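You operate a simulated robot arm through the tools that you are given. There is no shell and no other tool.

The job below is to be done with a simulated two-armed robot. You get a single attempt, and the scene is never put back.

Task
Dust the middle of the gilt table top, then flatten both blisters under weights.
Fine: white pad with teal band; yellow grip on the right blister, green grip on the other, each left on till its blister lies flat; pad and weights back. Set down upright: short weight with yellow grip, narrow weight with green grip.

It is judged by the outcome, as a careful person would: the job done as asked, and still so three seconds after it is handed in. It fails if anything else is knocked over, pushed out of place, dropped, spilled or broken.

Robot
Two 7-joint arms with fingered hands on one trunk that stands fixed in place. Base frame: the origin is at the foot of the trunk, x ahead of it, y to its left, z up; the work surface is at about z = 0.84. Units: m, rad, N and s.
The left shoulder is at [0.07, 0.139, 1.033], the right one opposite. With the tool pointing down near the work surface each hand reaches from about 0.46 to 0.84 m from the base axis, measured 20 degrees to its own side. Payload 3.9 kg a hand.
Tool frame (each hand has its own): the origin (TCP) lies between the finger pads and is the grasp point; the fingertips stand 0.029 m ahead of it; z points along the fingers, y is the line along which they close. Largest opening 0.1 m; the body of the gripper starts 0.034 m behind the TCP. The gripper is a hand of 5 fingers: y runs from the thumb to the fingers, the wrist lies at [-0.015, -0.105, -0.177] in the tool frame.
Orientation is that of the tool frame in the base frame, as a unit quaternion [x, y, z, w]. With the fingers straight down and the wrist toward the robot, the tool's x, y and z point along [0, 1, 0], [1, 0, 0] and [0, 0, -1] of the base frame.

Tools
- The arms move only by the tool send_rows. It takes "left_deltas", "right_deltas" or both (then of equal length, played together; a hand with none holds still); each is a list of rows, each a list of 6 numbers: the shift along the base's x, y, z in m, then the turn, a rotation vector about the base's x, y, z in degrees. In form: [[x, y, z, wx, wy, wz], ...]. A call has 1 to 20 rows; each row is the pose to reach, as a shift and turn from the pose commanded when the call began. Rows are played at 5 a second. More than 0.05 m and 0.15 rad between two rows, and nothing of the call is played. Where a pose cannot be reached the arm comes as near as it can. A force on the tool above 40 N (or 10 N above the force at the start of the call, whichever is more), or a blocked arm, ends the call early, and 0.2 s more pass. In this call time passes only in rows, and 0.2 s behind the last. The reply holds the time, the measured pose of the TCP, the force on the tool along the base axes, the opening and the grip force, in the units named above and with some noise, with the torque about the TCP (base axes, N m) and any sound that the robot's microphone picked up.
- Cameras (640 x 400 px; columns grow to the right, rows downward): "scene" is now at [0.1259, 0.0291, 1.3584]; the picture's right is [0.31, -0.95, 0.00], its down [-0.62, -0.20, -0.76] and it looks along [0.72, 0.24, -0.65] (base axes); focal length 258 px, centre (320, 200). "left" rides on the left gripper at [-0.066, -0.086, -0.121] in its tool frame; the picture's right is [-0.76, -0.31, 0.58], its down [0.59, -0.70, 0.40] and it looks along [0.28, 0.64, 0.71] (tool axes); focal length 247 px, centre (320, 200). "right" rides on the right gripper at [0.066, -0.086, -0.121] in its tool frame; the picture's right is [-0.76, 0.31, -0.58], its down [-0.59, -0.70, 0.40] and it looks along [-0.28, 0.64, 0.71] (tool axes); focal length 247 px, centre (320, 200). There is no depth. A picture from a camera that has moved, and an enlarged one, comes with that camera's place and axes in the base frame and with its lens. The place of the scene camera against the robot may be out by one fixed shift of up to 0.018 m in any direction.
- grab_frame(camera): a new picture of that camera. It takes no simulated time.
- raise_lower(by): slides the trunk up (or, below 0, down) by that many m; the arms and the scene camera ride with it, the base frame stays. It gives what a move gives, with no picture.
- set_fingers(index, middle, ring, little, thumb_bend, thumb_turn, hand): sets how far each is bent, from 0 (flat) to 1 (curled in); at 0.3 the hand is open as for a grip, at 0.7 the pads meet at the TCP. One left out holds its place. A second passes; each finger stops where it meets its share of the squeeze, and holds until it gets a number again. It is the only way to open and close the hand. It gives what a move gives, with no picture; readings hold the bend of each and the force on index, middle, ring, little, thumb and palm. thumb_turn goes from beside the hand (0) to across from the fingers (1), as for a grip.
- aim_head(pan, tilt): turns the head with the scene camera to pan (to the left, within 1.501 rad either way) and tilt (down, from -0.506 to 1.204), counted from straight ahead of the robot. It gives what a move gives.
- close_up(camera, box): a new picture of the part [left, top, right, bottom] of that camera's present view, enlarged. It takes no simulated time.
- sign_off(): hands the job in; it is judged then, once.

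Places have to be worked out from the pictures, the camera data and where the tool is seen. Open the grippers and draw the arms clear of the work before you hand the job in, unless the task says otherwise.

The tools are called as name(argument=value, ...) on one line, values as JSON. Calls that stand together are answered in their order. send_rows: Moves the arms, as the interface text tells. Its arguments: {"type":"object","properties":{"left_deltas":{"type":"array"},"right_deltas":{"type":"array"}},"required":[]} The other tools are called the same way: raise_lower (by) slides the trunk up or down; set_fingers (index, middle, ring, little, thumb_bend, thumb_turn, hand) moves the fingers one by one; aim_head (pan, tilt) turns the head that bears the scene camera; grab_frame (camera) takes a picture; close_up (camera, box) takes an enlarged picture of a part of a camera's view; sign_off () hands the job in.

At the start:

```text
clock: 0.0
left_tcp_pos: [0.3917, 0.3091, 1.1765]
left_tool_rot: [0.572, 0.82, 0.0, 0.001]
left_ft_force: [1.3, 0.1, -0.1]
left_wrist_torque: [0.01, 0.04, 0.01]
left_gripper_width: 0.0996
left_grasp_force: 0.1
left_shape: jaw
left_bend: [0.3, 0.3, 0.3, 0.3, 0.3, 0.98]
left_finger forces: [0.0, 0.1, 0.0, 0.1, 0.0, 0.0]
right_tcp_pos: [0.4681, -0.0003, 1.0901]
right_tool_rot: [0.571, 0.821, 0.0, 0.0]
right_ft_force: [-0.8, -0.2, -0.1]
right_wrist_torque: [0.0, -0.03, 0.0]
right_gripper_width: 0.0999
right_grasp_force: 0.2
right_shape: jaw
right_bend: [0.3, 0.3, 0.3, 0.3, 0.3, 0.98]
right_finger forces: [0.0, 0.0, 0.1, 0.0, 0.1, 0.1]
trunk travel left (down, up): [-0.675, 0.165]
head pan, tilt: [0.319, 0.71]
```

scene: 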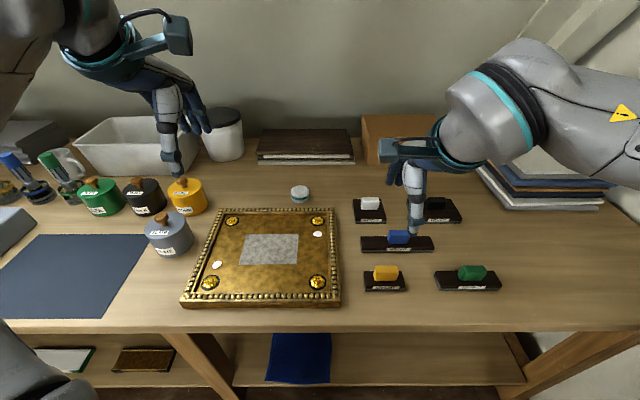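
right: 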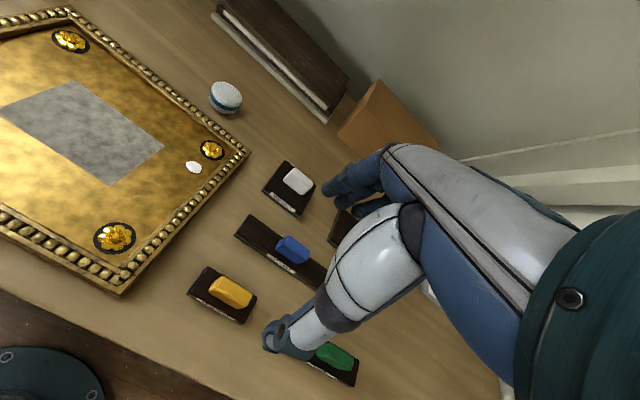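
left: 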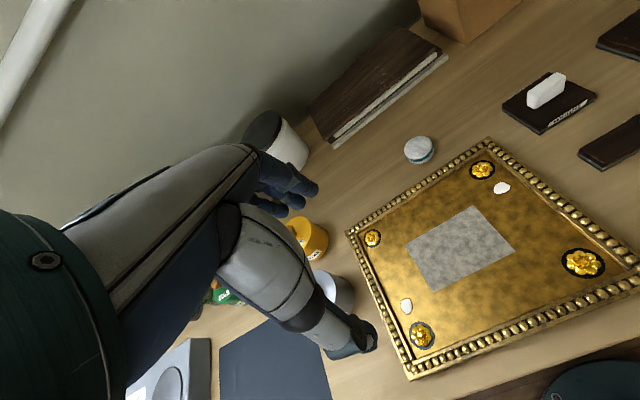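

I start with the still pictures: the gilt tray has a grey dusty patch in the middle and two white blisters; the pad and weights are to the right. I enlarge these areas to measure them.

close_up(camera="scene", box=[170, 160, 350, 320])

close_up(camera="scene", box=[340, 180, 520, 300])

close_up(camera="right", box=[180, 60, 380, 400])

close_up(camera="left", box=[330, 120, 640, 390])

```text
2.50 times, centred on (260, 240) of scene
camera zoom: at [0.1259, 0.0291, 1.3584], right [0.31, -0.95, 0.0], down [-0.62, -0.2, -0.76], along [0.72, 0.24, -0.65], focal length 646 px, centre (470, 100)
```

zoom: 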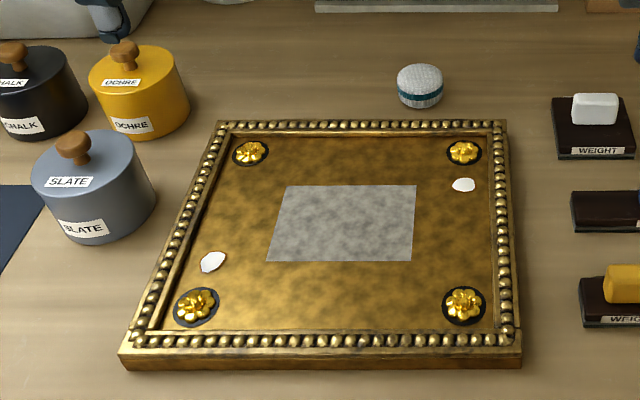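

```text
3.33 times, centred on (430, 240) of scene
camera zoom: at [0.1259, 0.0291, 1.3584], right [0.31, -0.95, 0.0], down [-0.62, -0.2, -0.76], along [0.72, 0.24, -0.65], focal length 862 px, centre (-47, 67)
```

zoom: 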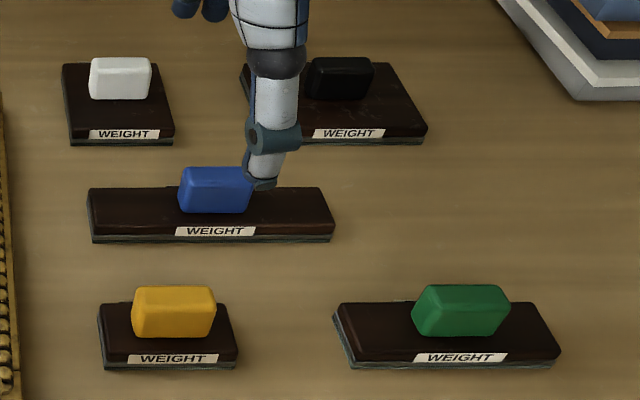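

```text
1.18 times, centred on (280, 230) of right
camera zoom: at [0.3637, 0.0317, 1.21], right [0.55, -0.6, 0.58], down [-0.45, -0.8, -0.4], along [0.7, -0.04, -0.71], focal length 291 px, centre (367, 165)
```

zoom: 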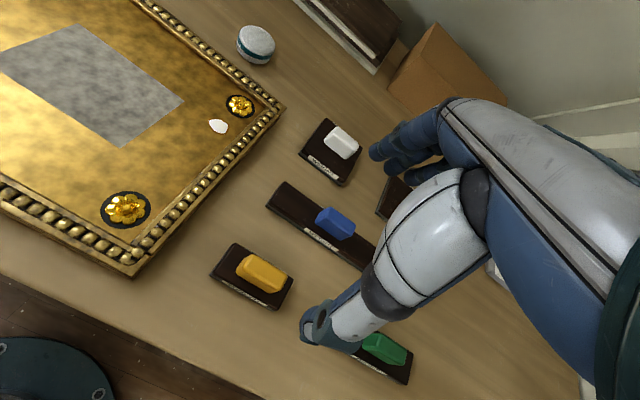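

```text
1.48 times, centred on (485, 255) of left
camera zoom: at [0.3343, 0.2194, 1.2986], right [-0.02, -0.82, -0.58], down [-0.86, 0.31, -0.4], along [0.5, 0.49, -0.71], focal length 366 px, centre (76, 118)
```

zoom: 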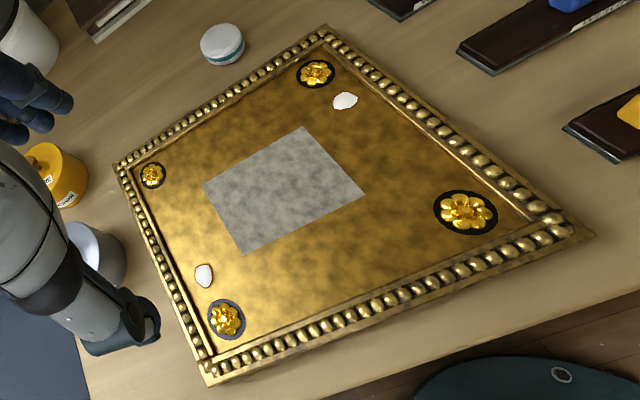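

From the left wrist view I put the pad near (0.676, 0.268), the dust patch near (0.459, 0.255) and the blisters near (0.536, 0.167) and (0.384, 0.352). The tray lies turned about 18° left, as the hands are. I bring the left hand above the pad first, high up.

send_rows(left_deltas=[[0.035, -0.005, -0.01, 0, 0, 0], [0.07, -0.01, -0.025, 0, 0, 0], [0.105, -0.015, -0.045, 0, 0, 0], [0.14, -0.02, -0.065, 0, 0, 0], [0.175, -0.025, -0.085, 0, 0, 0], [0.21, -0.03, -0.105, 0, 0, 0], [0.245, -0.035, -0.125, 0, 0, 0], [0.27, -0.041, -0.14, 0, 0, 0]])

```text
clock: 1.8
left_tcp_pos: [0.6619, 0.2691, 1.0354]
left_tool_rot: [0.572, 0.821, 0.0, 0.001]
left_ft_force: [-0.1, -0.3, 0.6]
left_wrist_torque: [0.02, 0.04, -0.01]
left_gripper_width: 0.0997
left_grasp_force: 0.1
left_shape: jaw
left_bend: [0.3, 0.3, 0.3, 0.3, 0.3, 0.98]
left_finger forces: [0.0, 0.0, 0.0, 0.1, 0.0, 0.1]
right_tcp_pos: [0.4687, -0.0011, 1.0896]
right_tool_rot: [0.571, 0.821, 0.001, -0.001]
right_ft_force: [0.3, -0.9, 1.3]
right_wrist_torque: [0.02, 0.01, 0.0]
right_gripper_width: 0.1
right_grasp_force: 0.0
right_shape: jaw
right_bend: [0.3, 0.3, 0.3, 0.3, 0.3, 0.98]
right_finger forces: [0.0, 0.0, 0.0, 0.0, 0.0, 0.1]
trunk travel left (down, up): [-0.675, 0.165]
head pan, tilt: [0.319, 0.71]
```

The left hand reached (0.662, 0.269, 1.035). I look from the wrist and the head to refine the pad's place.

grab_frame(camera="left")

grab_frame(camera="scene")

```text
taken
camera left: at [0.6036, 0.1786, 1.1571], right [-0.02, -0.82, -0.58], down [-0.86, 0.31, -0.4], along [0.5, 0.49, -0.71], focal length 247 px, centre (320, 200)
```

left: 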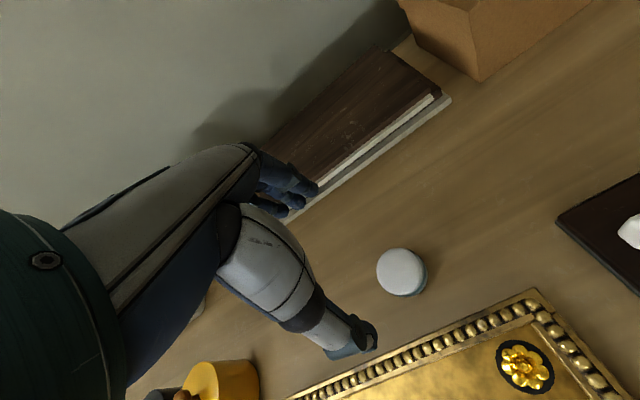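

```text
taken
camera scene: at [0.127, 0.0284, 1.3583], right [0.31, -0.95, 0.0], down [-0.62, -0.2, -0.76], along [0.72, 0.24, -0.65], focal length 258 px, centre (320, 200)
```

scene: 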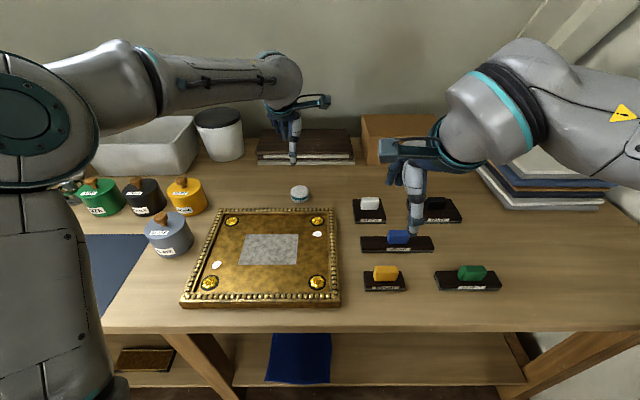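

Two wrist views agree on the pad at about (0.676, 0.269). I line up over it and lower to about z = 0.92, then look again.

send_rows(left_deltas=[[0.007, 0.0, -0.02, 0, 0, 0], [0.014, 0.0, -0.05, 0, 0, 0], [0.014, 0.0, -0.08, 0, 0, 0], [0.014, 0.0, -0.1, 0, 0, 0], [0.014, 0.0, -0.116, 0, 0, 0]])

grab_frame(camera="left")

close_up(camera="scene", box=[240, 110, 370, 220])

```text
clock: 3.0
left_tcp_pos: [0.6761, 0.2697, 0.9211]
left_tool_rot: [0.571, 0.821, 0.0, 0.001]
left_ft_force: [0.4, -0.1, 0.1]
left_wrist_torque: [0.0, 0.05, 0.01]
left_gripper_width: 0.0997
left_grasp_force: 0.0
left_shape: jaw
left_bend: [0.3, 0.3, 0.3, 0.3, 0.3, 0.98]
left_finger forces: [0.1, 0.1, 0.0, 0.1, 0.1, 0.0]
right_tcp_pos: [0.4682, 0.0005, 1.0902]
right_tool_rot: [0.571, 0.821, 0.001, 0.0]
right_ft_force: [0.0, 0.7, 0.1]
right_wrist_torque: [-0.01, 0.0, 0.02]
right_gripper_width: 0.0996
right_grasp_force: 0.2
right_shape: jaw
right_bend: [0.3, 0.3, 0.3, 0.3, 0.3, 0.98]
right_finger forces: [0.0, 0.0, 0.0, 0.0, 0.1, 0.1]
trunk travel left (down, up): [-0.675, 0.165]
head pan, tilt: [0.319, 0.71]
```

```text
taken
camera left: at [0.6191, 0.1784, 1.0429], right [-0.02, -0.82, -0.58], down [-0.86, 0.31, -0.4], along [0.5, 0.49, -0.71], focal length 247 px, centre (320, 200)
```

left: 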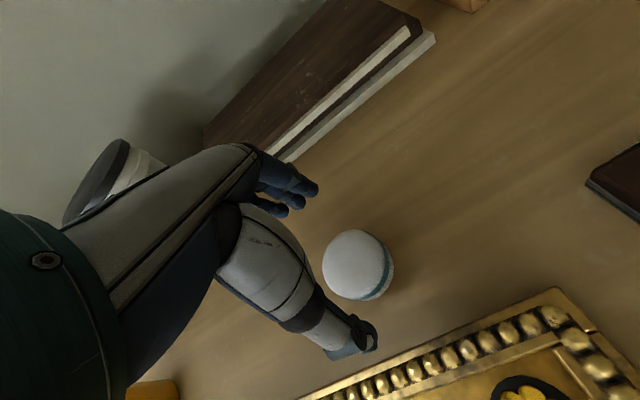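

```text
3.64 times, centred on (305, 165) of scene
camera zoom: at [0.126, 0.0291, 1.3584], right [0.31, -0.95, 0.0], down [-0.62, -0.2, -0.76], along [0.72, 0.24, -0.65], focal length 940 px, centre (374, 327)
```

zoom: 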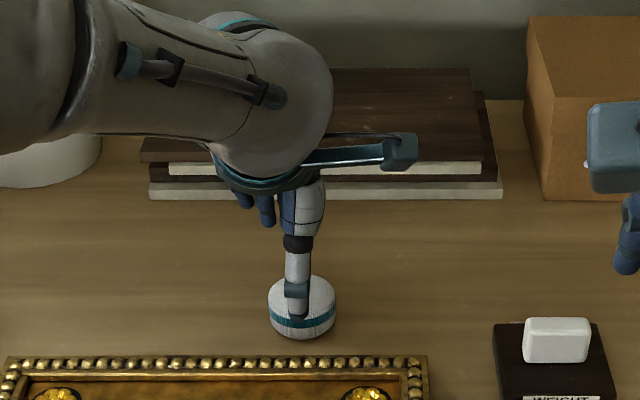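

The pad sits at (0.675, 0.269), about 0.055 across, between thumb and fingers. I lower to about z = 0.877, so the fingertips clear the bench by some 8 mm.

send_rows(left_deltas=[[0, 0, -0.015, 0, 0, 0], [0, 0, -0.028, 0, 0, 0], [0, 0, -0.037, 0, 0, 0], [0, 0, -0.044, 0, 0, 0]])

grab_frame(camera="left")

close_up(camera="scene", box=[240, 110, 370, 220])

```text
clock: 4.0
left_tcp_pos: [0.6766, 0.2672, 0.8765]
left_tool_rot: [0.571, 0.821, 0.0, 0.001]
left_ft_force: [-0.3, -0.5, -0.8]
left_wrist_torque: [0.01, -0.01, 0.0]
left_gripper_width: 0.0998
left_grasp_force: 0.0
left_shape: jaw
left_bend: [0.3, 0.3, 0.3, 0.3, 0.3, 0.98]
left_finger forces: [0.0, 0.0, 0.0, 0.0, 0.0, 0.0]
right_tcp_pos: [0.4678, 0.0004, 1.0894]
right_tool_rot: [0.572, 0.82, 0.0, 0.0]
right_ft_force: [1.0, -0.3, -0.4]
right_wrist_torque: [-0.06, 0.01, 0.02]
right_gripper_width: 0.0997
right_grasp_force: 0.0
right_shape: jaw
right_bend: [0.3, 0.3, 0.3, 0.3, 0.3, 0.98]
right_finger forces: [0.0, 0.0, 0.0, 0.1, 0.0, 0.0]
trunk travel left (down, up): [-0.675, 0.165]
head pan, tilt: [0.319, 0.71]
```

```text
taken
camera left: at [0.6187, 0.1774, 0.9988], right [-0.02, -0.82, -0.58], down [-0.86, 0.31, -0.4], along [0.5, 0.49, -0.71], focal length 247 px, centre (320, 200)
```

left: 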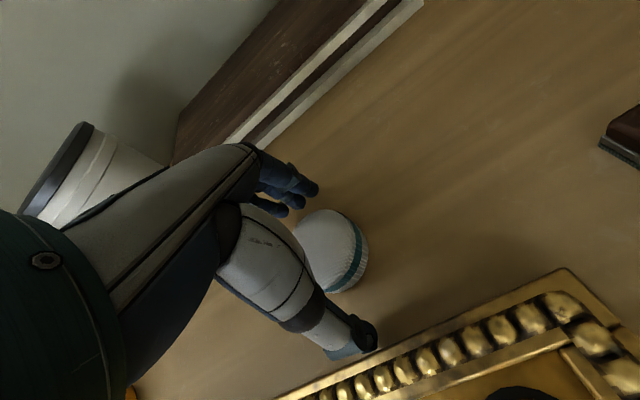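

```text
3.64 times, centred on (305, 165) of scene
camera zoom: at [0.1262, 0.0291, 1.3584], right [0.31, -0.95, 0.0], down [-0.62, -0.2, -0.76], along [0.72, 0.24, -0.65], focal length 940 px, centre (374, 327)
```

zoom: 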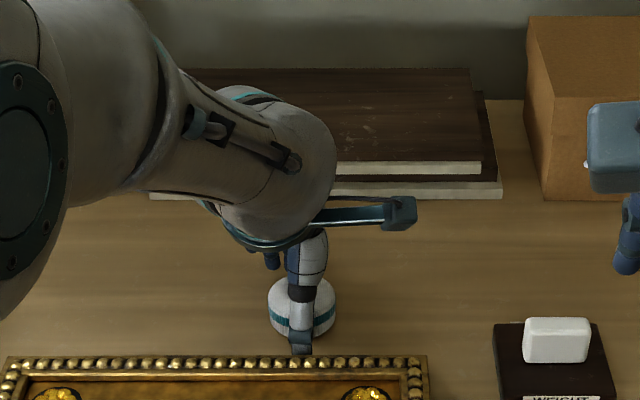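

Thumb in front, fingers behind, pad between, no contact yet. I close all fingers moderately around it.

set_fingers(hand="left", index=0.55, middle=0.55, ring=0.55, little=0.55, thumb_bend=0.55, thumb_turn=1.0)

grab_frame(camera="left")

close_up(camera="scene", box=[240, 110, 370, 220])

```text
clock: 5.0
left_tcp_pos: [0.6749, 0.2681, 0.8774]
left_tool_rot: [0.571, 0.821, -0.001, 0.001]
left_ft_force: [1.1, -0.3, 1.2]
left_wrist_torque: [0.0, 0.01, 0.02]
left_gripper_width: 0.0496
left_grasp_force: 4.9
left_shape: fingers
left_bend: [0.52, 0.53, 0.55, 0.55, 0.51, 1.0]
left_finger forces: [3.5, 1.6, 0.1, 0.0, 4.5, 0.0]
right_tcp_pos: [0.4675, 0.0009, 1.0892]
right_tool_rot: [0.572, 0.821, 0.0, 0.0]
right_ft_force: [-1.9, 0.4, 0.6]
right_wrist_torque: [0.0, -0.03, 0.02]
right_gripper_width: 0.1
right_grasp_force: 0.1
right_shape: jaw
right_bend: [0.3, 0.3, 0.3, 0.3, 0.3, 0.98]
right_finger forces: [0.0, 0.1, 0.1, 0.0, 0.0, 0.0]
trunk travel left (down, up): [-0.675, 0.165]
head pan, tilt: [0.319, 0.71]
```

```text
taken
camera left: at [0.6185, 0.1774, 0.9995], right [-0.02, -0.82, -0.58], down [-0.86, 0.31, -0.4], along [0.5, 0.49, -0.71], focal length 247 px, centre (320, 200)
```

left: 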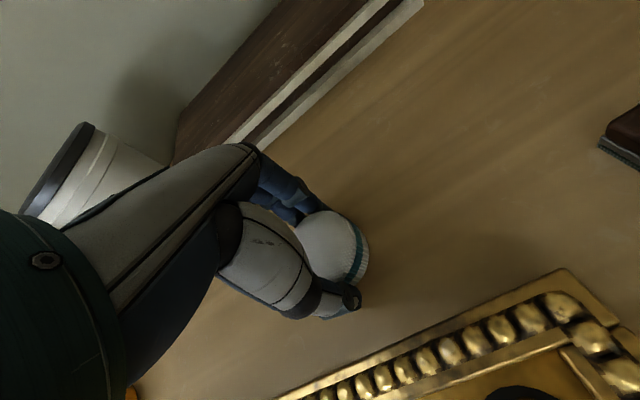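

```text
3.64 times, centred on (305, 165) of scene
camera zoom: at [0.1258, 0.029, 1.3585], right [0.31, -0.95, 0.0], down [-0.62, -0.2, -0.76], along [0.72, 0.24, -0.65], focal length 940 px, centre (374, 327)
```

zoom: 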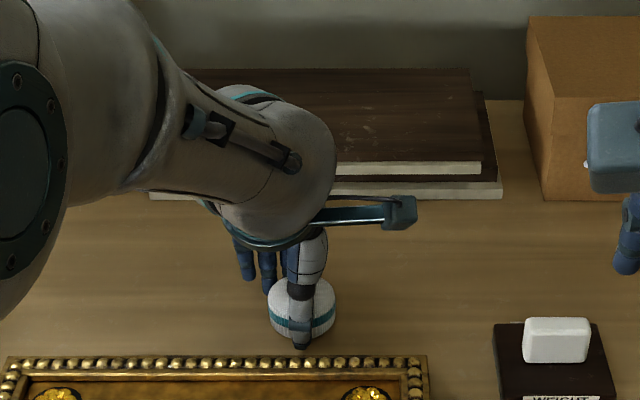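

Index, middle and thumb hold the pad at 4.9 N while ring and little hang free beside it. I tighten the three gripping fingers a little before lifting.

set_fingers(hand="left", index=0.6, middle=0.62, thumb_bend=0.6)

send_rows(left_deltas=[[0, 0, 0.01, 0, 0, 0], [0, 0, 0.03, 0, 0, 0], [0, 0, 0.055, 0, 0, 0], [0, 0, 0.08, 0, 0, 0]])

grab_frame(camera="left")

close_up(camera="scene", box=[240, 110, 370, 220])

```text
clock: 6.0
left_tcp_pos: [0.6755, 0.2677, 0.8778]
left_tool_rot: [0.571, 0.821, 0.0, 0.0]
left_ft_force: [0.9, -0.9, 2.4]
left_wrist_torque: [0.03, 0.0, -0.01]
left_gripper_width: 0.0482
left_grasp_force: 9.6
left_shape: fingers
left_bend: [0.54, 0.56, 0.55, 0.55, 0.52, 1.0]
left_finger forces: [5.6, 4.8, 0.0, 0.1, 9.1, 0.1]
right_tcp_pos: [0.4677, 0.0, 1.0906]
right_tool_rot: [0.571, 0.821, 0.0, 0.0]
right_ft_force: [-0.6, -0.8, -0.3]
right_wrist_torque: [-0.01, 0.02, 0.01]
right_gripper_width: 0.0997
right_grasp_force: 0.0
right_shape: jaw
right_bend: [0.3, 0.3, 0.3, 0.3, 0.3, 0.98]
right_finger forces: [0.1, 0.0, 0.1, 0.0, 0.0, 0.0]
trunk travel left (down, up): [-0.675, 0.165]
head pan, tilt: [0.319, 0.71]
```

```text
clock: 7.0
left_tcp_pos: [0.6733, 0.2686, 0.9579]
left_tool_rot: [0.571, 0.821, -0.001, 0.001]
left_ft_force: [-0.1, 0.0, -0.1]
left_wrist_torque: [-0.01, -0.04, 0.0]
left_gripper_width: 0.0481
left_grasp_force: 9.6
left_shape: fingers
left_bend: [0.55, 0.57, 0.55, 0.55, 0.52, 1.0]
left_finger forces: [5.1, 4.6, 0.0, 0.0, 9.4, 0.0]
right_tcp_pos: [0.4679, -0.0004, 1.0909]
right_tool_rot: [0.571, 0.821, 0.0, 0.0]
right_ft_force: [0.7, 0.0, 0.2]
right_wrist_torque: [0.0, -0.02, -0.01]
right_gripper_width: 0.0994
right_grasp_force: 0.1
right_shape: jaw
right_bend: [0.3, 0.3, 0.3, 0.3, 0.3, 0.98]
right_finger forces: [0.0, 0.0, 0.0, 0.1, 0.1, 0.0]
trunk travel left (down, up): [-0.675, 0.165]
head pan, tilt: [0.319, 0.71]
```

```text
taken
camera left: at [0.6164, 0.1786, 1.0792], right [-0.02, -0.82, -0.58], down [-0.86, 0.31, -0.4], along [0.5, 0.49, -0.71], focal length 247 px, centre (320, 200)
```

left: 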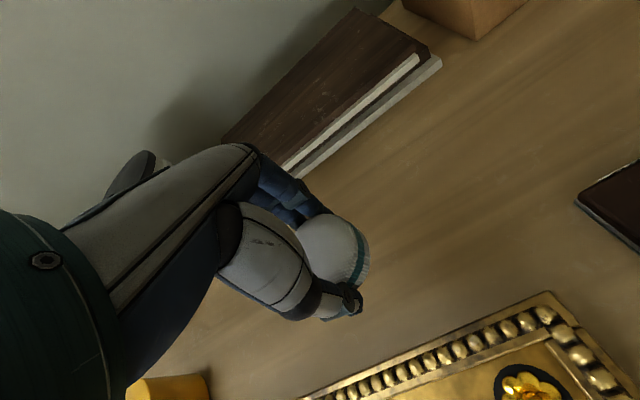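

```text
3.64 times, centred on (305, 165) of scene
camera zoom: at [0.1253, 0.0288, 1.3585], right [0.31, -0.95, 0.0], down [-0.62, -0.2, -0.76], along [0.72, 0.24, -0.65], focal length 940 px, centre (374, 327)
```

zoom: 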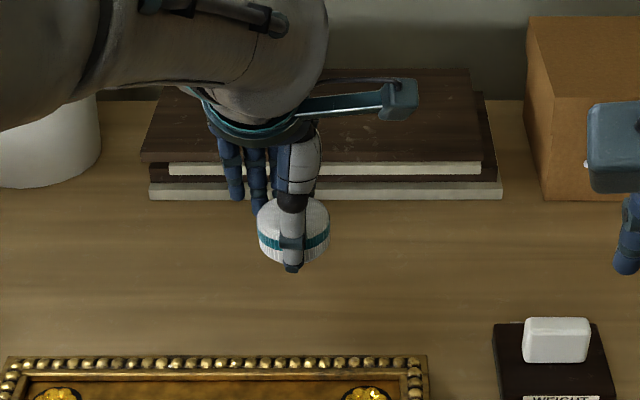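

The pad is held and lifted cleanly; I put the patch centre at (0.461, 0.259), spanning about ±0.065 along the tray and ±0.044 across. I carry the pad over there and lower part of the way.

send_rows(left_deltas=[[-0.035, -0.001, 0.01, 0, 0, 0], [-0.075, -0.003, 0.01, 0, 0, 0], [-0.115, -0.005, 0.01, 0, 0, 0], [-0.155, -0.007, 0.01, 0, 0, 0], [-0.19, -0.009, 0.005, 0, 0, 0], [-0.215, -0.009, 0.0, 0, 0, 0], [-0.215, -0.009, -0.02, 0, 0, 0], [-0.215, -0.009, -0.035, 0, 0, 0]])

grab_frame(camera="left")

close_up(camera="scene", box=[170, 160, 350, 320])

```text
clock: 8.8
left_tcp_pos: [0.4753, 0.2692, 0.9055]
left_tool_rot: [0.567, 0.824, -0.012, 0.005]
left_ft_force: [0.4, 0.7, -0.3]
left_wrist_torque: [0.01, 0.02, -0.04]
left_gripper_width: 0.0482
left_grasp_force: 9.1
left_shape: fingers
left_bend: [0.55, 0.57, 0.55, 0.55, 0.52, 1.0]
left_finger forces: [4.9, 4.4, 0.0, 0.0, 9.2, 0.0]
left hand out of reach, approached as far as the arm can: row 4, 5, 6, 7, 8
right_tcp_pos: [0.4674, 0.0015, 1.09]
right_tool_rot: [0.571, 0.821, 0.0, 0.0]
right_ft_force: [0.0, 0.0, 0.8]
right_wrist_torque: [0.0, -0.02, -0.03]
right_gripper_width: 0.0998
right_grasp_force: 0.0
right_shape: jaw
right_bend: [0.3, 0.3, 0.3, 0.3, 0.3, 0.98]
right_finger forces: [0.0, 0.0, 0.0, 0.1, 0.0, 0.0]
trunk travel left (down, up): [-0.675, 0.165]
head pan, tilt: [0.319, 0.71]
```

```text
taken
camera left: at [0.4191, 0.1814, 1.0289], right [-0.02, -0.83, -0.56], down [-0.87, 0.29, -0.4], along [0.49, 0.48, -0.73], focal length 247 px, centre (320, 200)
```

left: 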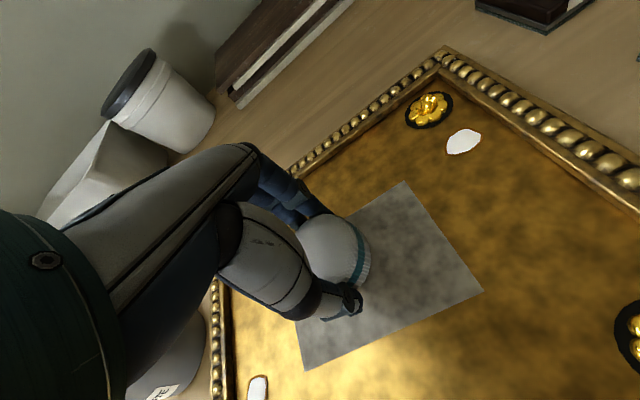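

```text
2.50 times, centred on (260, 240) of scene
camera zoom: at [0.1258, 0.0299, 1.3584], right [0.31, -0.95, 0.0], down [-0.62, -0.2, -0.76], along [0.72, 0.24, -0.65], focal length 646 px, centre (470, 100)
```

zoom: 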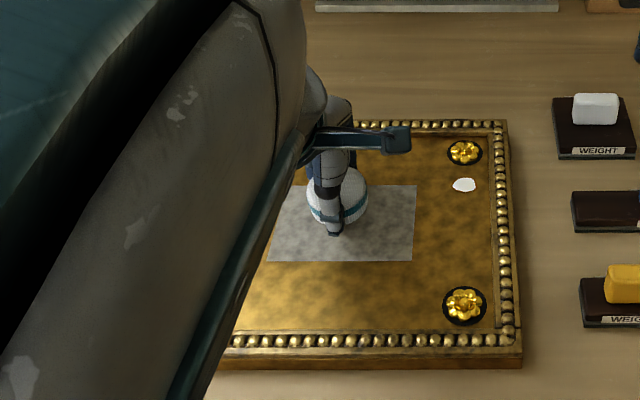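

The arm stops about 17 mm short because this wrist heading is cramped so near the trunk. The pad is round, so I raise a little and turn the hand clockwise, a more natural heading for the left arm, to gain reach.

send_rows(left_deltas=[[0.0, 0.0, 0.02, 0, 0, -8], [0.0, 0.0, 0.04, 0, 0, -16], [0.0, 0.0, 0.04, 0, 0, -24], [0.0, 0.0, 0.04, 0, 0, -32], [0.0, 0.0, 0.04, 0, 0, -40], [0.0, 0.0, 0.04, 0, 0, -48], [0.0, 0.0, 0.02, 0, 0, -48]])

grab_frame(camera="left")

grab_frame(camera="scene")

```text
clock: 10.4
left_tcp_pos: [0.4752, 0.2702, 0.9274]
left_tool_rot: [0.856, 0.516, 0.0, 0.0]
left_ft_force: [-1.0, 0.6, -1.5]
left_wrist_torque: [-0.03, -0.05, 0.01]
left_gripper_width: 0.0478
left_grasp_force: 9.1
left_shape: fingers
left_bend: [0.55, 0.57, 0.55, 0.55, 0.52, 1.0]
left_finger forces: [5.0, 4.4, 0.1, 0.0, 9.3, 0.0]
left hand out of reach, approached as far as the arm can: row 1, 2
right_tcp_pos: [0.4679, -0.0001, 1.0898]
right_tool_rot: [0.571, 0.821, 0.0, 0.0]
right_ft_force: [-0.7, 0.2, -0.4]
right_wrist_torque: [0.0, 0.03, -0.02]
right_gripper_width: 0.1002
right_grasp_force: 0.0
right_shape: jaw
right_bend: [0.3, 0.3, 0.3, 0.3, 0.3, 0.98]
right_finger forces: [0.0, 0.1, 0.0, 0.0, 0.0, 0.0]
trunk travel left (down, up): [-0.675, 0.165]
head pan, tilt: [0.319, 0.71]
```

```text
taken
camera left: at [0.3698, 0.2533, 1.0494], right [-0.62, -0.53, -0.58], down [-0.35, 0.85, -0.4], along [0.7, -0.05, -0.71], focal length 247 px, centre (320, 200)
```

left: 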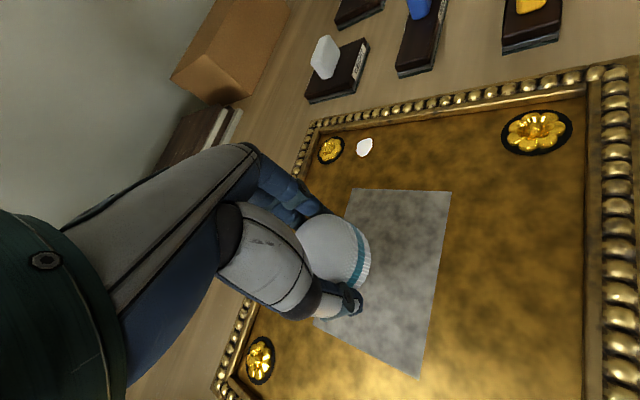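

```text
taken
camera scene: at [0.1261, 0.0302, 1.3584], right [0.31, -0.95, 0.0], down [-0.62, -0.21, -0.76], along [0.72, 0.24, -0.65], focal length 258 px, centre (320, 200)
```

scene: 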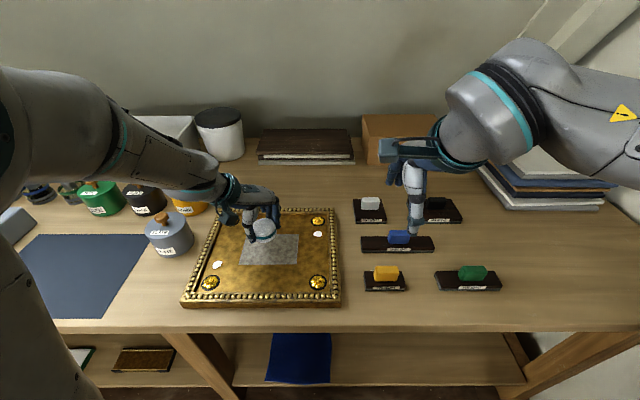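

The turned heading reaches well. Before pressing I check, in the air, that the near-left and near-right corners of the patch are in reach.

send_rows(left_deltas=[[-0.026, 0.012, 0, 0, 0, 0], [-0.052, 0.024, 0, 0, 0, 0], [-0.045, -0.01, 0, 0, 0, 0], [-0.03, -0.04, 0, 0, 0, 0], [-0.024, -0.062, 0, 0, 0, 0], [-0.02, -0.03, 0, 0, 0, 0], [-0.014, -0.011, 0, 0, 0, 0]])

grab_frame(camera="left")

close_up(camera="scene", box=[170, 160, 350, 320])

```text
clock: 12.0
left_tcp_pos: [0.4641, 0.2606, 0.9283]
left_tool_rot: [0.856, 0.517, 0.0, 0.0]
left_ft_force: [-0.3, 0.1, -0.3]
left_wrist_torque: [0.04, -0.04, 0.01]
left_gripper_width: 0.0479
left_grasp_force: 9.5
left_shape: fingers
left_bend: [0.55, 0.57, 0.55, 0.55, 0.52, 1.0]
left_finger forces: [5.0, 4.5, 0.1, 0.0, 9.4, 0.0]
left hand out of reach, approached as far as the arm can: row 5
right_tcp_pos: [0.4667, 0.0001, 1.0898]
right_tool_rot: [0.571, 0.821, -0.001, 0.0]
right_ft_force: [-0.1, 0.3, 0.1]
right_wrist_torque: [0.02, -0.01, 0.02]
right_gripper_width: 0.0996
right_grasp_force: 0.1
right_shape: jaw
right_bend: [0.3, 0.3, 0.3, 0.3, 0.3, 0.98]
right_finger forces: [0.0, 0.1, 0.0, 0.0, 0.0, 0.1]
trunk travel left (down, up): [-0.675, 0.165]
head pan, tilt: [0.319, 0.71]
```

```text
taken
camera left: at [0.3571, 0.2425, 1.0505], right [-0.62, -0.53, -0.58], down [-0.35, 0.85, -0.4], along [0.7, -0.05, -0.71], focal length 247 px, centre (320, 200)
```

left: 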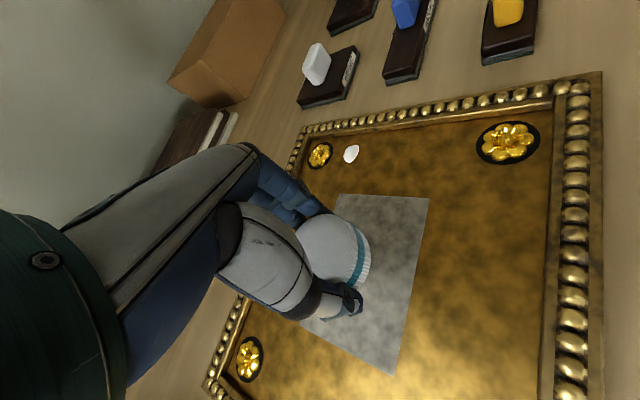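

```text
2.50 times, centred on (260, 240) of scene
camera zoom: at [0.1262, 0.0298, 1.3584], right [0.31, -0.95, 0.0], down [-0.62, -0.2, -0.76], along [0.72, 0.24, -0.65], focal length 646 px, centre (470, 100)
```

zoom: 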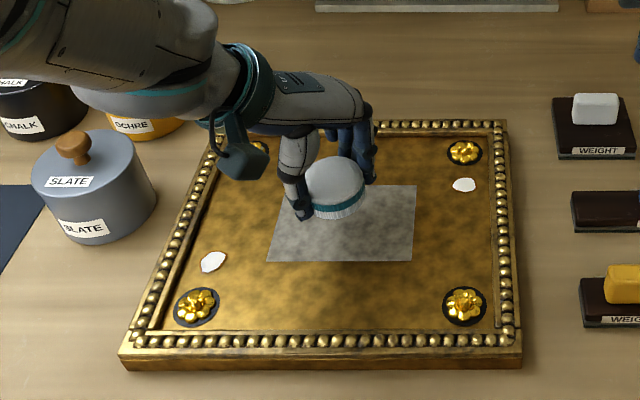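

The near-right corner is just out of reach with this heading. I turn the hand another 30° clockwise and test the right side and the near corners again in the air.

send_rows(left_deltas=[[0.0, 0.0, 0.0, 0, 0, -8], [0, 0, 0, 0, 0, -16], [0, 0, 0, 0, 0, -24], [0, 0, 0, 0, 0, -32], [0.0, -0.03, 0.0, 0, 0, -32], [-0.008, -0.056, 0.0, 0, 0, -32], [0.01, -0.046, 0, 0, 0, -32], [0.036, -0.036, 0, 0, 0, -32], [0.01, 0.0, 0, 0, 0, -32], [-0.02, 0.02, 0, 0, 0, -32], [-0.04, 0.035, 0, 0, 0, -32], [-0.02, 0.015, 0, 0, 0, -32], [0.0, 0.0, 0, 0, 0, -32]])

close_up(camera="scene", box=[170, 160, 350, 320])

```text
clock: 14.8
left_tcp_pos: [0.4617, 0.2586, 0.9272]
left_tool_rot: [0.965, 0.262, -0.001, -0.001]
left_ft_force: [0.7, -0.2, 0.2]
left_wrist_torque: [0.01, -0.01, -0.02]
left_gripper_width: 0.0479
left_grasp_force: 9.2
left_shape: fingers
left_bend: [0.55, 0.57, 0.55, 0.55, 0.52, 1.0]
left_finger forces: [5.0, 4.6, 0.0, 0.1, 9.1, 0.1]
right_tcp_pos: [0.4664, -0.0017, 1.0898]
right_tool_rot: [0.571, 0.821, -0.001, 0.0]
right_ft_force: [-0.2, -0.5, -0.2]
right_wrist_torque: [-0.03, 0.0, 0.0]
right_gripper_width: 0.0996
right_grasp_force: 0.0
right_shape: jaw
right_bend: [0.3, 0.3, 0.3, 0.3, 0.3, 0.98]
right_finger forces: [0.1, 0.0, 0.0, 0.0, 0.0, 0.0]
trunk travel left (down, up): [-0.675, 0.165]
head pan, tilt: [0.319, 0.71]
```

```text
2.50 times, centred on (260, 240) of scene
camera zoom: at [0.1265, 0.0289, 1.3584], right [0.31, -0.95, 0.0], down [-0.62, -0.2, -0.76], along [0.72, 0.24, -0.65], focal length 646 px, centre (470, 100)
```

zoom: 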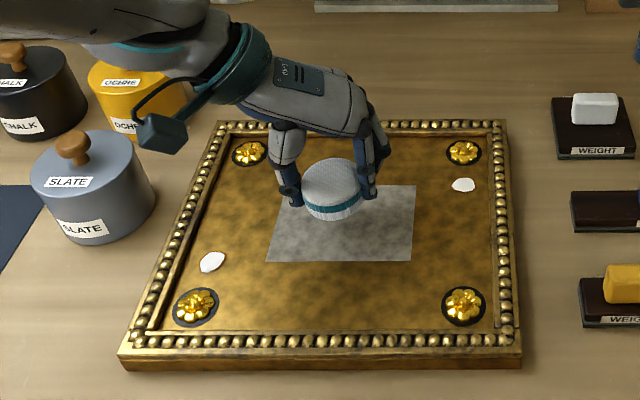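

Every corner is now reachable and the pad hangs level over the patch centre. I lower step by step to find the surface by force.

send_rows(left_deltas=[[0, 0, -0.008, 0, 0, 0], [0, 0, -0.014, 0, 0, 0], [0, 0, -0.018, 0, 0, 0], [0, 0, -0.02, 0, 0, 0]])

send_rows(left_deltas=[[0, 0, -0.001, 0, 0, 0], [0, 0, -0.002, 0, 0, 0]])

close_up(camera="scene", box=[220, 190, 320, 270])

```text
clock: 15.8
left_tcp_pos: [0.4624, 0.2589, 0.9064]
left_tool_rot: [0.965, 0.262, 0.0, 0.0]
left_ft_force: [-0.1, 0.5, -0.2]
left_wrist_torque: [0.02, 0.01, 0.01]
left_gripper_width: 0.0475
left_grasp_force: 9.9
left_shape: fingers
left_bend: [0.55, 0.57, 0.55, 0.55, 0.52, 1.0]
left_finger forces: [4.9, 4.5, 0.0, 0.0, 9.3, 0.0]
right_tcp_pos: [0.4663, -0.0001, 1.0896]
right_tool_rot: [0.571, 0.821, 0.0, 0.0]
right_ft_force: [0.1, 0.2, 0.4]
right_wrist_torque: [-0.01, 0.01, -0.06]
right_gripper_width: 0.0999
right_grasp_force: 0.0
right_shape: jaw
right_bend: [0.3, 0.3, 0.3, 0.3, 0.3, 0.98]
right_finger forces: [0.1, 0.0, 0.1, 0.1, 0.0, 0.0]
trunk travel left (down, up): [-0.675, 0.165]
head pan, tilt: [0.319, 0.71]
```

```text
clock: 16.4
left_tcp_pos: [0.4612, 0.2583, 0.9058]
left_tool_rot: [0.965, 0.263, -0.001, 0.0]
left_ft_force: [-0.6, 0.3, -0.8]
left_wrist_torque: [-0.04, 0.01, 0.0]
left_gripper_width: 0.048
left_grasp_force: 9.9
left_shape: fingers
left_bend: [0.55, 0.57, 0.55, 0.55, 0.52, 1.0]
left_finger forces: [4.9, 4.5, 0.1, 0.1, 9.2, 0.0]
right_tcp_pos: [0.4667, -0.0002, 1.0886]
right_tool_rot: [0.572, 0.82, 0.0, 0.0]
right_ft_force: [0.3, -1.5, -0.5]
right_wrist_torque: [0.04, -0.01, 0.02]
right_gripper_width: 0.1
right_grasp_force: 0.1
right_shape: jaw
right_bend: [0.3, 0.3, 0.3, 0.3, 0.3, 0.98]
right_finger forces: [0.1, 0.0, 0.0, 0.0, 0.0, 0.0]
trunk travel left (down, up): [-0.675, 0.165]
head pan, tilt: [0.319, 0.71]
```

```text
5.00 times, centred on (270, 230) of scene
camera zoom: at [0.1258, 0.0292, 1.3585], right [0.31, -0.95, 0.0], down [-0.62, -0.2, -0.76], along [0.72, 0.24, -0.65], focal length 1292 px, centre (570, 50)
```

zoom: 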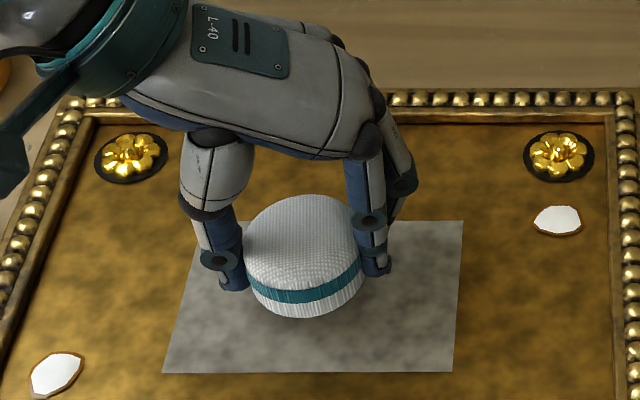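

No contact yet at TCP z = 0.905; the pad still has a shadow gap under it. I go on down in 1.5 mm steps.

send_rows(left_deltas=[[0, 0, -0.0015, 0, 0, 0], [0, 0, -0.003, 0, 0, 0]])

send_rows(left_deltas=[[0, 0, -0.0015, 0, 0, 0], [0, 0, -0.003, 0, 0, 0]])

```text
clock: 17.0
left_tcp_pos: [0.4626, 0.2595, 0.9033]
left_tool_rot: [0.965, 0.262, 0.0, 0.001]
left_ft_force: [-0.4, 0.1, -0.1]
left_wrist_torque: [-0.02, 0.0, -0.01]
left_gripper_width: 0.0479
left_grasp_force: 9.6
left_shape: fingers
left_bend: [0.55, 0.57, 0.55, 0.55, 0.52, 1.0]
left_finger forces: [4.9, 4.5, 0.0, 0.0, 9.2, 0.0]
right_tcp_pos: [0.467, -0.0004, 1.09]
right_tool_rot: [0.572, 0.82, 0.0, 0.0]
right_ft_force: [0.3, -0.4, 0.0]
right_wrist_torque: [0.05, -0.01, 0.01]
right_gripper_width: 0.0998
right_grasp_force: 0.1
right_shape: jaw
right_bend: [0.3, 0.3, 0.3, 0.3, 0.3, 0.98]
right_finger forces: [0.0, 0.0, 0.0, 0.0, 0.0, 0.0]
trunk travel left (down, up): [-0.675, 0.165]
head pan, tilt: [0.319, 0.71]
```

```text
clock: 17.6
left_tcp_pos: [0.4624, 0.2576, 0.899]
left_tool_rot: [0.965, 0.261, -0.001, 0.0]
left_ft_force: [-0.5, -0.6, -0.6]
left_wrist_torque: [-0.04, 0.0, 0.02]
left_gripper_width: 0.0477
left_grasp_force: 9.3
left_shape: fingers
left_bend: [0.55, 0.57, 0.55, 0.55, 0.52, 1.0]
left_finger forces: [4.9, 4.5, 0.1, 0.1, 9.2, 0.0]
right_tcp_pos: [0.4673, -0.0, 1.0887]
right_tool_rot: [0.572, 0.821, 0.0, -0.001]
right_ft_force: [-0.2, -0.1, -0.1]
right_wrist_torque: [0.01, 0.02, -0.02]
right_gripper_width: 0.0999
right_grasp_force: 0.1
right_shape: jaw
right_bend: [0.3, 0.3, 0.3, 0.3, 0.3, 0.98]
right_finger forces: [0.0, 0.1, 0.0, 0.0, 0.0, 0.1]
trunk travel left (down, up): [-0.675, 0.165]
head pan, tilt: [0.319, 0.71]
```

Still free at z = 0.899; I continue down gently.

send_rows(left_deltas=[[0, 0, -0.0015, 0, 0, 0], [0, 0, -0.003, 0, 0, 0]])

send_rows(left_deltas=[[0, 0, -0.001, 0, 0, 0], [0, 0, -0.002, 0, 0, 0]])

close_up(camera="scene", box=[220, 190, 320, 270])

```text
clock: 18.2
left_tcp_pos: [0.4628, 0.2592, 0.8957]
left_tool_rot: [0.965, 0.262, -0.001, 0.001]
left_ft_force: [0.4, 0.2, -0.1]
left_wrist_torque: [-0.03, -0.03, -0.05]
left_gripper_width: 0.0478
left_grasp_force: 9.1
left_shape: fingers
left_bend: [0.55, 0.57, 0.55, 0.55, 0.52, 1.0]
left_finger forces: [4.9, 4.5, 0.1, 0.0, 9.1, 0.0]
right_tcp_pos: [0.4684, -0.0002, 1.0894]
right_tool_rot: [0.571, 0.821, 0.0, 0.0]
right_ft_force: [-0.3, -0.1, 0.7]
right_wrist_torque: [0.02, -0.03, -0.01]
right_gripper_width: 0.0992
right_grasp_force: 0.2
right_shape: jaw
right_bend: [0.3, 0.3, 0.3, 0.3, 0.3, 0.98]
right_finger forces: [0.0, 0.1, 0.0, 0.0, 0.0, 0.1]
trunk travel left (down, up): [-0.675, 0.165]
head pan, tilt: [0.319, 0.71]
```

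```text
clock: 18.8
left_tcp_pos: [0.4631, 0.2575, 0.8959]
left_tool_rot: [0.965, 0.262, 0.0, 0.0]
left_ft_force: [-0.6, -0.3, 5.2]
left_wrist_torque: [0.18, 0.08, -0.01]
left_gripper_width: 0.0481
left_grasp_force: 9.3
left_shape: fingers
left_bend: [0.55, 0.57, 0.55, 0.55, 0.52, 1.0]
left_finger forces: [4.9, 4.3, 0.0, 0.0, 9.5, 0.0]
right_tcp_pos: [0.4669, 0.0001, 1.0891]
right_tool_rot: [0.571, 0.821, 0.0, 0.0]
right_ft_force: [0.1, 0.6, 0.6]
right_wrist_torque: [0.0, -0.02, 0.01]
right_gripper_width: 0.0998
right_grasp_force: 0.1
right_shape: jaw
right_bend: [0.3, 0.3, 0.3, 0.3, 0.3, 0.98]
right_finger forces: [0.0, 0.0, 0.0, 0.1, 0.0, 0.1]
trunk travel left (down, up): [-0.675, 0.165]
head pan, tilt: [0.319, 0.71]
```

```text
5.00 times, centred on (270, 230) of scene
camera zoom: at [0.1252, 0.0288, 1.3586], right [0.31, -0.95, 0.0], down [-0.62, -0.2, -0.76], along [0.72, 0.24, -0.65], focal length 1292 px, centre (570, 50)
```

zoom: 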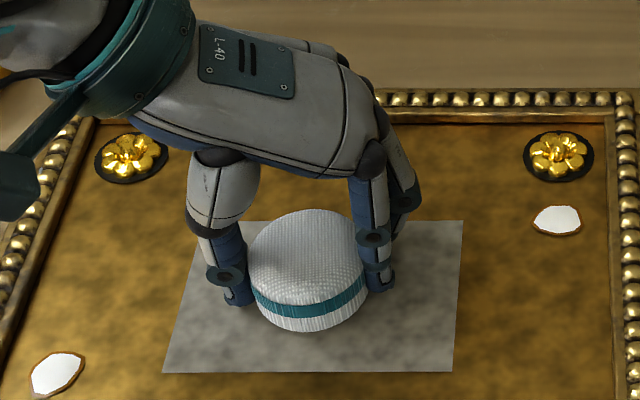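

Contact at TCP z ≈ 0.895 with 5 N, so the tray floor is near z = 0.858. I sweep the near half of the patch at that height.

send_rows(left_deltas=[[-0.0234, 0.0197, 0, 0, 0, 0], [-0.0467, 0.0394, 0, 0, 0, 0], [-0.0386, 0.0147, 0, 0, 0, 0], [-0.0304, -0.01, 0, 0, 0, 0], [-0.0223, -0.0347, 0, 0, 0, 0], [-0.0141, -0.0594, 0, 0, 0, 0], [0.0059, -0.0528, 0, 0, 0, 0], [-0.0023, -0.0281, 0, 0, 0, 0], [-0.0104, -0.0035, 0, 0, 0, 0], [-0.0186, 0.0212, 0, 0, 0, 0], [-0.0267, 0.0459, 0, 0, 0, 0], [-0.0059, 0.0528, 0, 0, 0, 0]])

close_up(camera="scene", box=[170, 160, 350, 320])

```text
clock: 21.4
left_tcp_pos: [0.456, 0.3113, 0.8937]
left_tool_rot: [0.965, 0.262, -0.002, 0.0]
left_ft_force: [-0.2, 0.4, 1.6]
left_wrist_torque: [0.08, 0.04, 0.01]
left_gripper_width: 0.0482
left_grasp_force: 9.7
left_shape: fingers
left_bend: [0.55, 0.57, 0.55, 0.55, 0.53, 1.0]
left_finger forces: [5.1, 4.3, 0.0, 0.0, 9.7, 0.0]
right_tcp_pos: [0.4683, 0.0008, 1.0892]
right_tool_rot: [0.572, 0.82, 0.0, -0.001]
right_ft_force: [-0.4, 0.7, 1.0]
right_wrist_torque: [-0.02, 0.01, -0.01]
right_gripper_width: 0.1001
right_grasp_force: 0.0
right_shape: jaw
right_bend: [0.3, 0.3, 0.3, 0.3, 0.3, 0.98]
right_finger forces: [0.1, 0.1, 0.0, 0.0, 0.0, 0.0]
trunk travel left (down, up): [-0.675, 0.165]
head pan, tilt: [0.319, 0.71]
```

```text
2.50 times, centred on (260, 240) of scene
camera zoom: at [0.1268, 0.0294, 1.3583], right [0.31, -0.95, 0.0], down [-0.62, -0.2, -0.76], along [0.72, 0.24, -0.65], focal length 646 px, centre (470, 100)
```

zoom: 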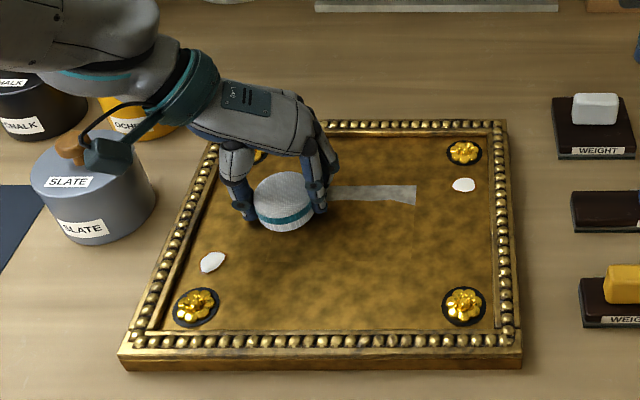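

The near half is clean and gold. I sweep the remaining far strip the same way, pressing half a millimetre more.

send_rows(left_deltas=[[0.0082, -0.0247, -0.0005, 0, 0, 0], [0.0163, -0.0494, -0.0005, 0, 0, 0], [0.0245, -0.074, -0.0005, 0, 0, 0], [0.0326, -0.0987, -0.0005, 0, 0, 0], [0.0526, -0.0922, -0.0005, 0, 0, 0], [0.0445, -0.0675, -0.0005, 0, 0, 0], [0.0363, -0.0428, -0.0005, 0, 0, 0], [0.0282, -0.0181, -0.0005, 0, 0, 0], [0.02, 0.0066, -0.0005, 0, 0, 0], [0.0282, -0.0181, -0.0005, 0, 0, 0], [0.0282, -0.0181, 0.02, 0, 0, 0], [0.0282, -0.0181, 0.06, 0, 0, 0]])

close_up(camera="scene", box=[170, 160, 350, 320])

grab_frame(camera="left")

```text
clock: 24.0
left_tcp_pos: [0.4856, 0.2912, 0.9579]
left_tool_rot: [0.965, 0.262, 0.0, -0.002]
left_ft_force: [0.2, 0.0, -0.3]
left_wrist_torque: [0.06, 0.01, 0.03]
left_gripper_width: 0.0476
left_grasp_force: 9.8
left_shape: fingers
left_bend: [0.55, 0.57, 0.55, 0.55, 0.53, 1.0]
left_finger forces: [5.0, 4.7, 0.1, 0.0, 9.3, 0.0]
right_tcp_pos: [0.4674, -0.0035, 1.0896]
right_tool_rot: [0.571, 0.821, 0.002, -0.001]
right_ft_force: [0.5, -1.6, -0.4]
right_wrist_torque: [0.01, 0.03, -0.02]
right_gripper_width: 0.0996
right_grasp_force: 0.0
right_shape: jaw
right_bend: [0.3, 0.3, 0.3, 0.3, 0.3, 0.98]
right_finger forces: [0.0, 0.1, 0.1, 0.0, 0.0, 0.0]
trunk travel left (down, up): [-0.675, 0.165]
head pan, tilt: [0.319, 0.71]
```

```text
2.50 times, centred on (260, 240) of scene
camera zoom: at [0.1257, 0.0244, 1.3585], right [0.31, -0.95, 0.0], down [-0.62, -0.2, -0.76], along [0.72, 0.24, -0.65], focal length 646 px, centre (470, 100)
```

zoom: 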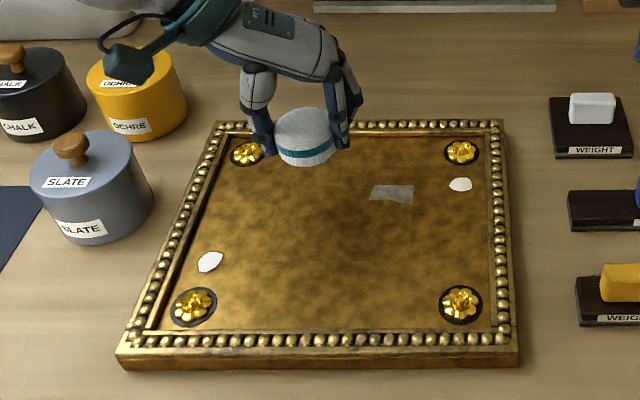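

```text
taken
camera left: at [0.3862, 0.3321, 1.0794], right [-0.81, -0.11, -0.58], down [0.15, 0.91, -0.4], along [0.57, -0.41, -0.72], focal length 247 px, centre (320, 200)
```

left: 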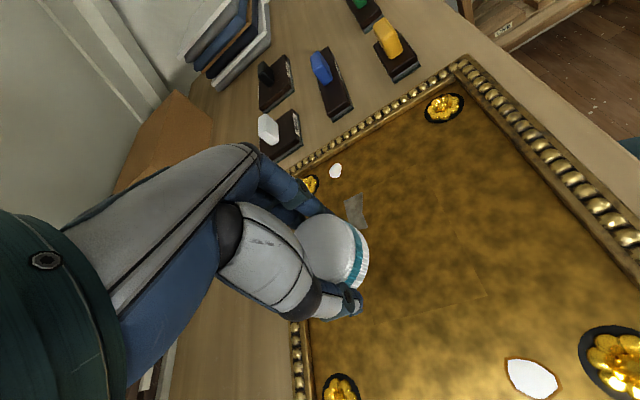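

Nearly all the dust is gone; a small grey remnant stays at the far right corner of the patch. I hold still a moment and inspect it closely.

send_rows(left_deltas=[[0, 0, 0, 0, 0, 0], [0, 0, 0, 0, 0, 0]])

close_up(camera="scene", box=[230, 200, 330, 280])

```text
clock: 24.6
left_tcp_pos: [0.486, 0.2944, 0.9559]
left_tool_rot: [0.965, 0.262, -0.001, 0.0]
left_ft_force: [-0.3, 0.1, -0.9]
left_wrist_torque: [-0.03, -0.01, 0.0]
left_gripper_width: 0.0479
left_grasp_force: 9.3
left_shape: fingers
left_bend: [0.55, 0.57, 0.55, 0.55, 0.53, 1.0]
left_finger forces: [4.9, 4.8, 0.0, 0.1, 9.3, 0.0]
right_tcp_pos: [0.4663, -0.0006, 1.0894]
right_tool_rot: [0.572, 0.82, -0.001, 0.0]
right_ft_force: [-0.3, -0.6, -0.4]
right_wrist_torque: [-0.01, 0.04, 0.0]
right_gripper_width: 0.1
right_grasp_force: 0.0
right_shape: jaw
right_bend: [0.3, 0.3, 0.3, 0.3, 0.3, 0.98]
right_finger forces: [0.1, 0.0, 0.0, 0.0, 0.0, 0.0]
trunk travel left (down, up): [-0.675, 0.165]
head pan, tilt: [0.319, 0.71]
```

```text
5.00 times, centred on (280, 240) of scene
camera zoom: at [0.126, 0.0289, 1.3584], right [0.31, -0.95, 0.0], down [-0.62, -0.2, -0.76], along [0.72, 0.24, -0.65], focal length 1292 px, centre (520, 0)
```

zoom: 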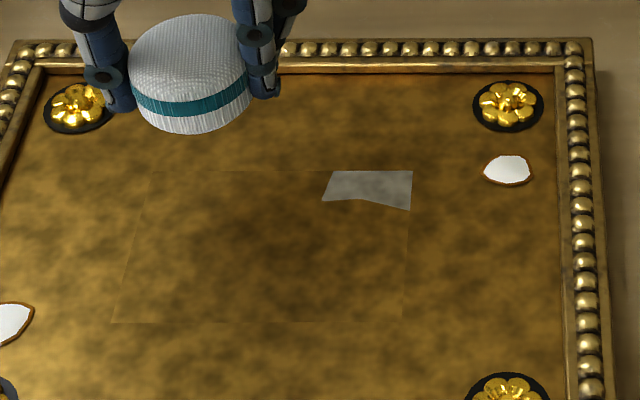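

The rest is clean; only the far right corner remains, at about (0.512, 0.228). I go there, press a little harder and rub back and forth.

send_rows(left_deltas=[[0.013, -0.033, 0, 0, 0, 0], [0.0265, -0.066, 0, 0, 0, 0], [0.0265, -0.066, -0.03, 0, 0, 0], [0.0265, -0.066, -0.05, 0, 0, 0], [0.0265, -0.066, -0.058, 0, 0, 0], [0.0265, -0.066, -0.061, 0, 0, 0], [0.0265, -0.066, -0.0625, 0, 0, 0]])

```text
clock: 26.2
left_tcp_pos: [0.5122, 0.2275, 0.8926]
left_tool_rot: [0.965, 0.261, 0.001, 0.001]
left_ft_force: [0.0, 0.5, 6.9]
left_wrist_torque: [0.18, 0.09, 0.04]
left_gripper_width: 0.0482
left_grasp_force: 9.8
left_shape: fingers
left_bend: [0.55, 0.57, 0.55, 0.55, 0.53, 1.0]
left_finger forces: [5.1, 4.5, 0.0, 0.0, 10.0, 0.1]
right_tcp_pos: [0.4663, -0.0008, 1.09]
right_tool_rot: [0.572, 0.82, 0.001, 0.0]
right_ft_force: [-0.5, -0.5, 0.4]
right_wrist_torque: [0.02, 0.03, 0.02]
right_gripper_width: 0.0999
right_grasp_force: 0.1
right_shape: jaw
right_bend: [0.3, 0.3, 0.3, 0.3, 0.3, 0.98]
right_finger forces: [0.1, 0.0, 0.1, 0.1, 0.0, 0.0]
trunk travel left (down, up): [-0.675, 0.165]
head pan, tilt: [0.319, 0.71]
```

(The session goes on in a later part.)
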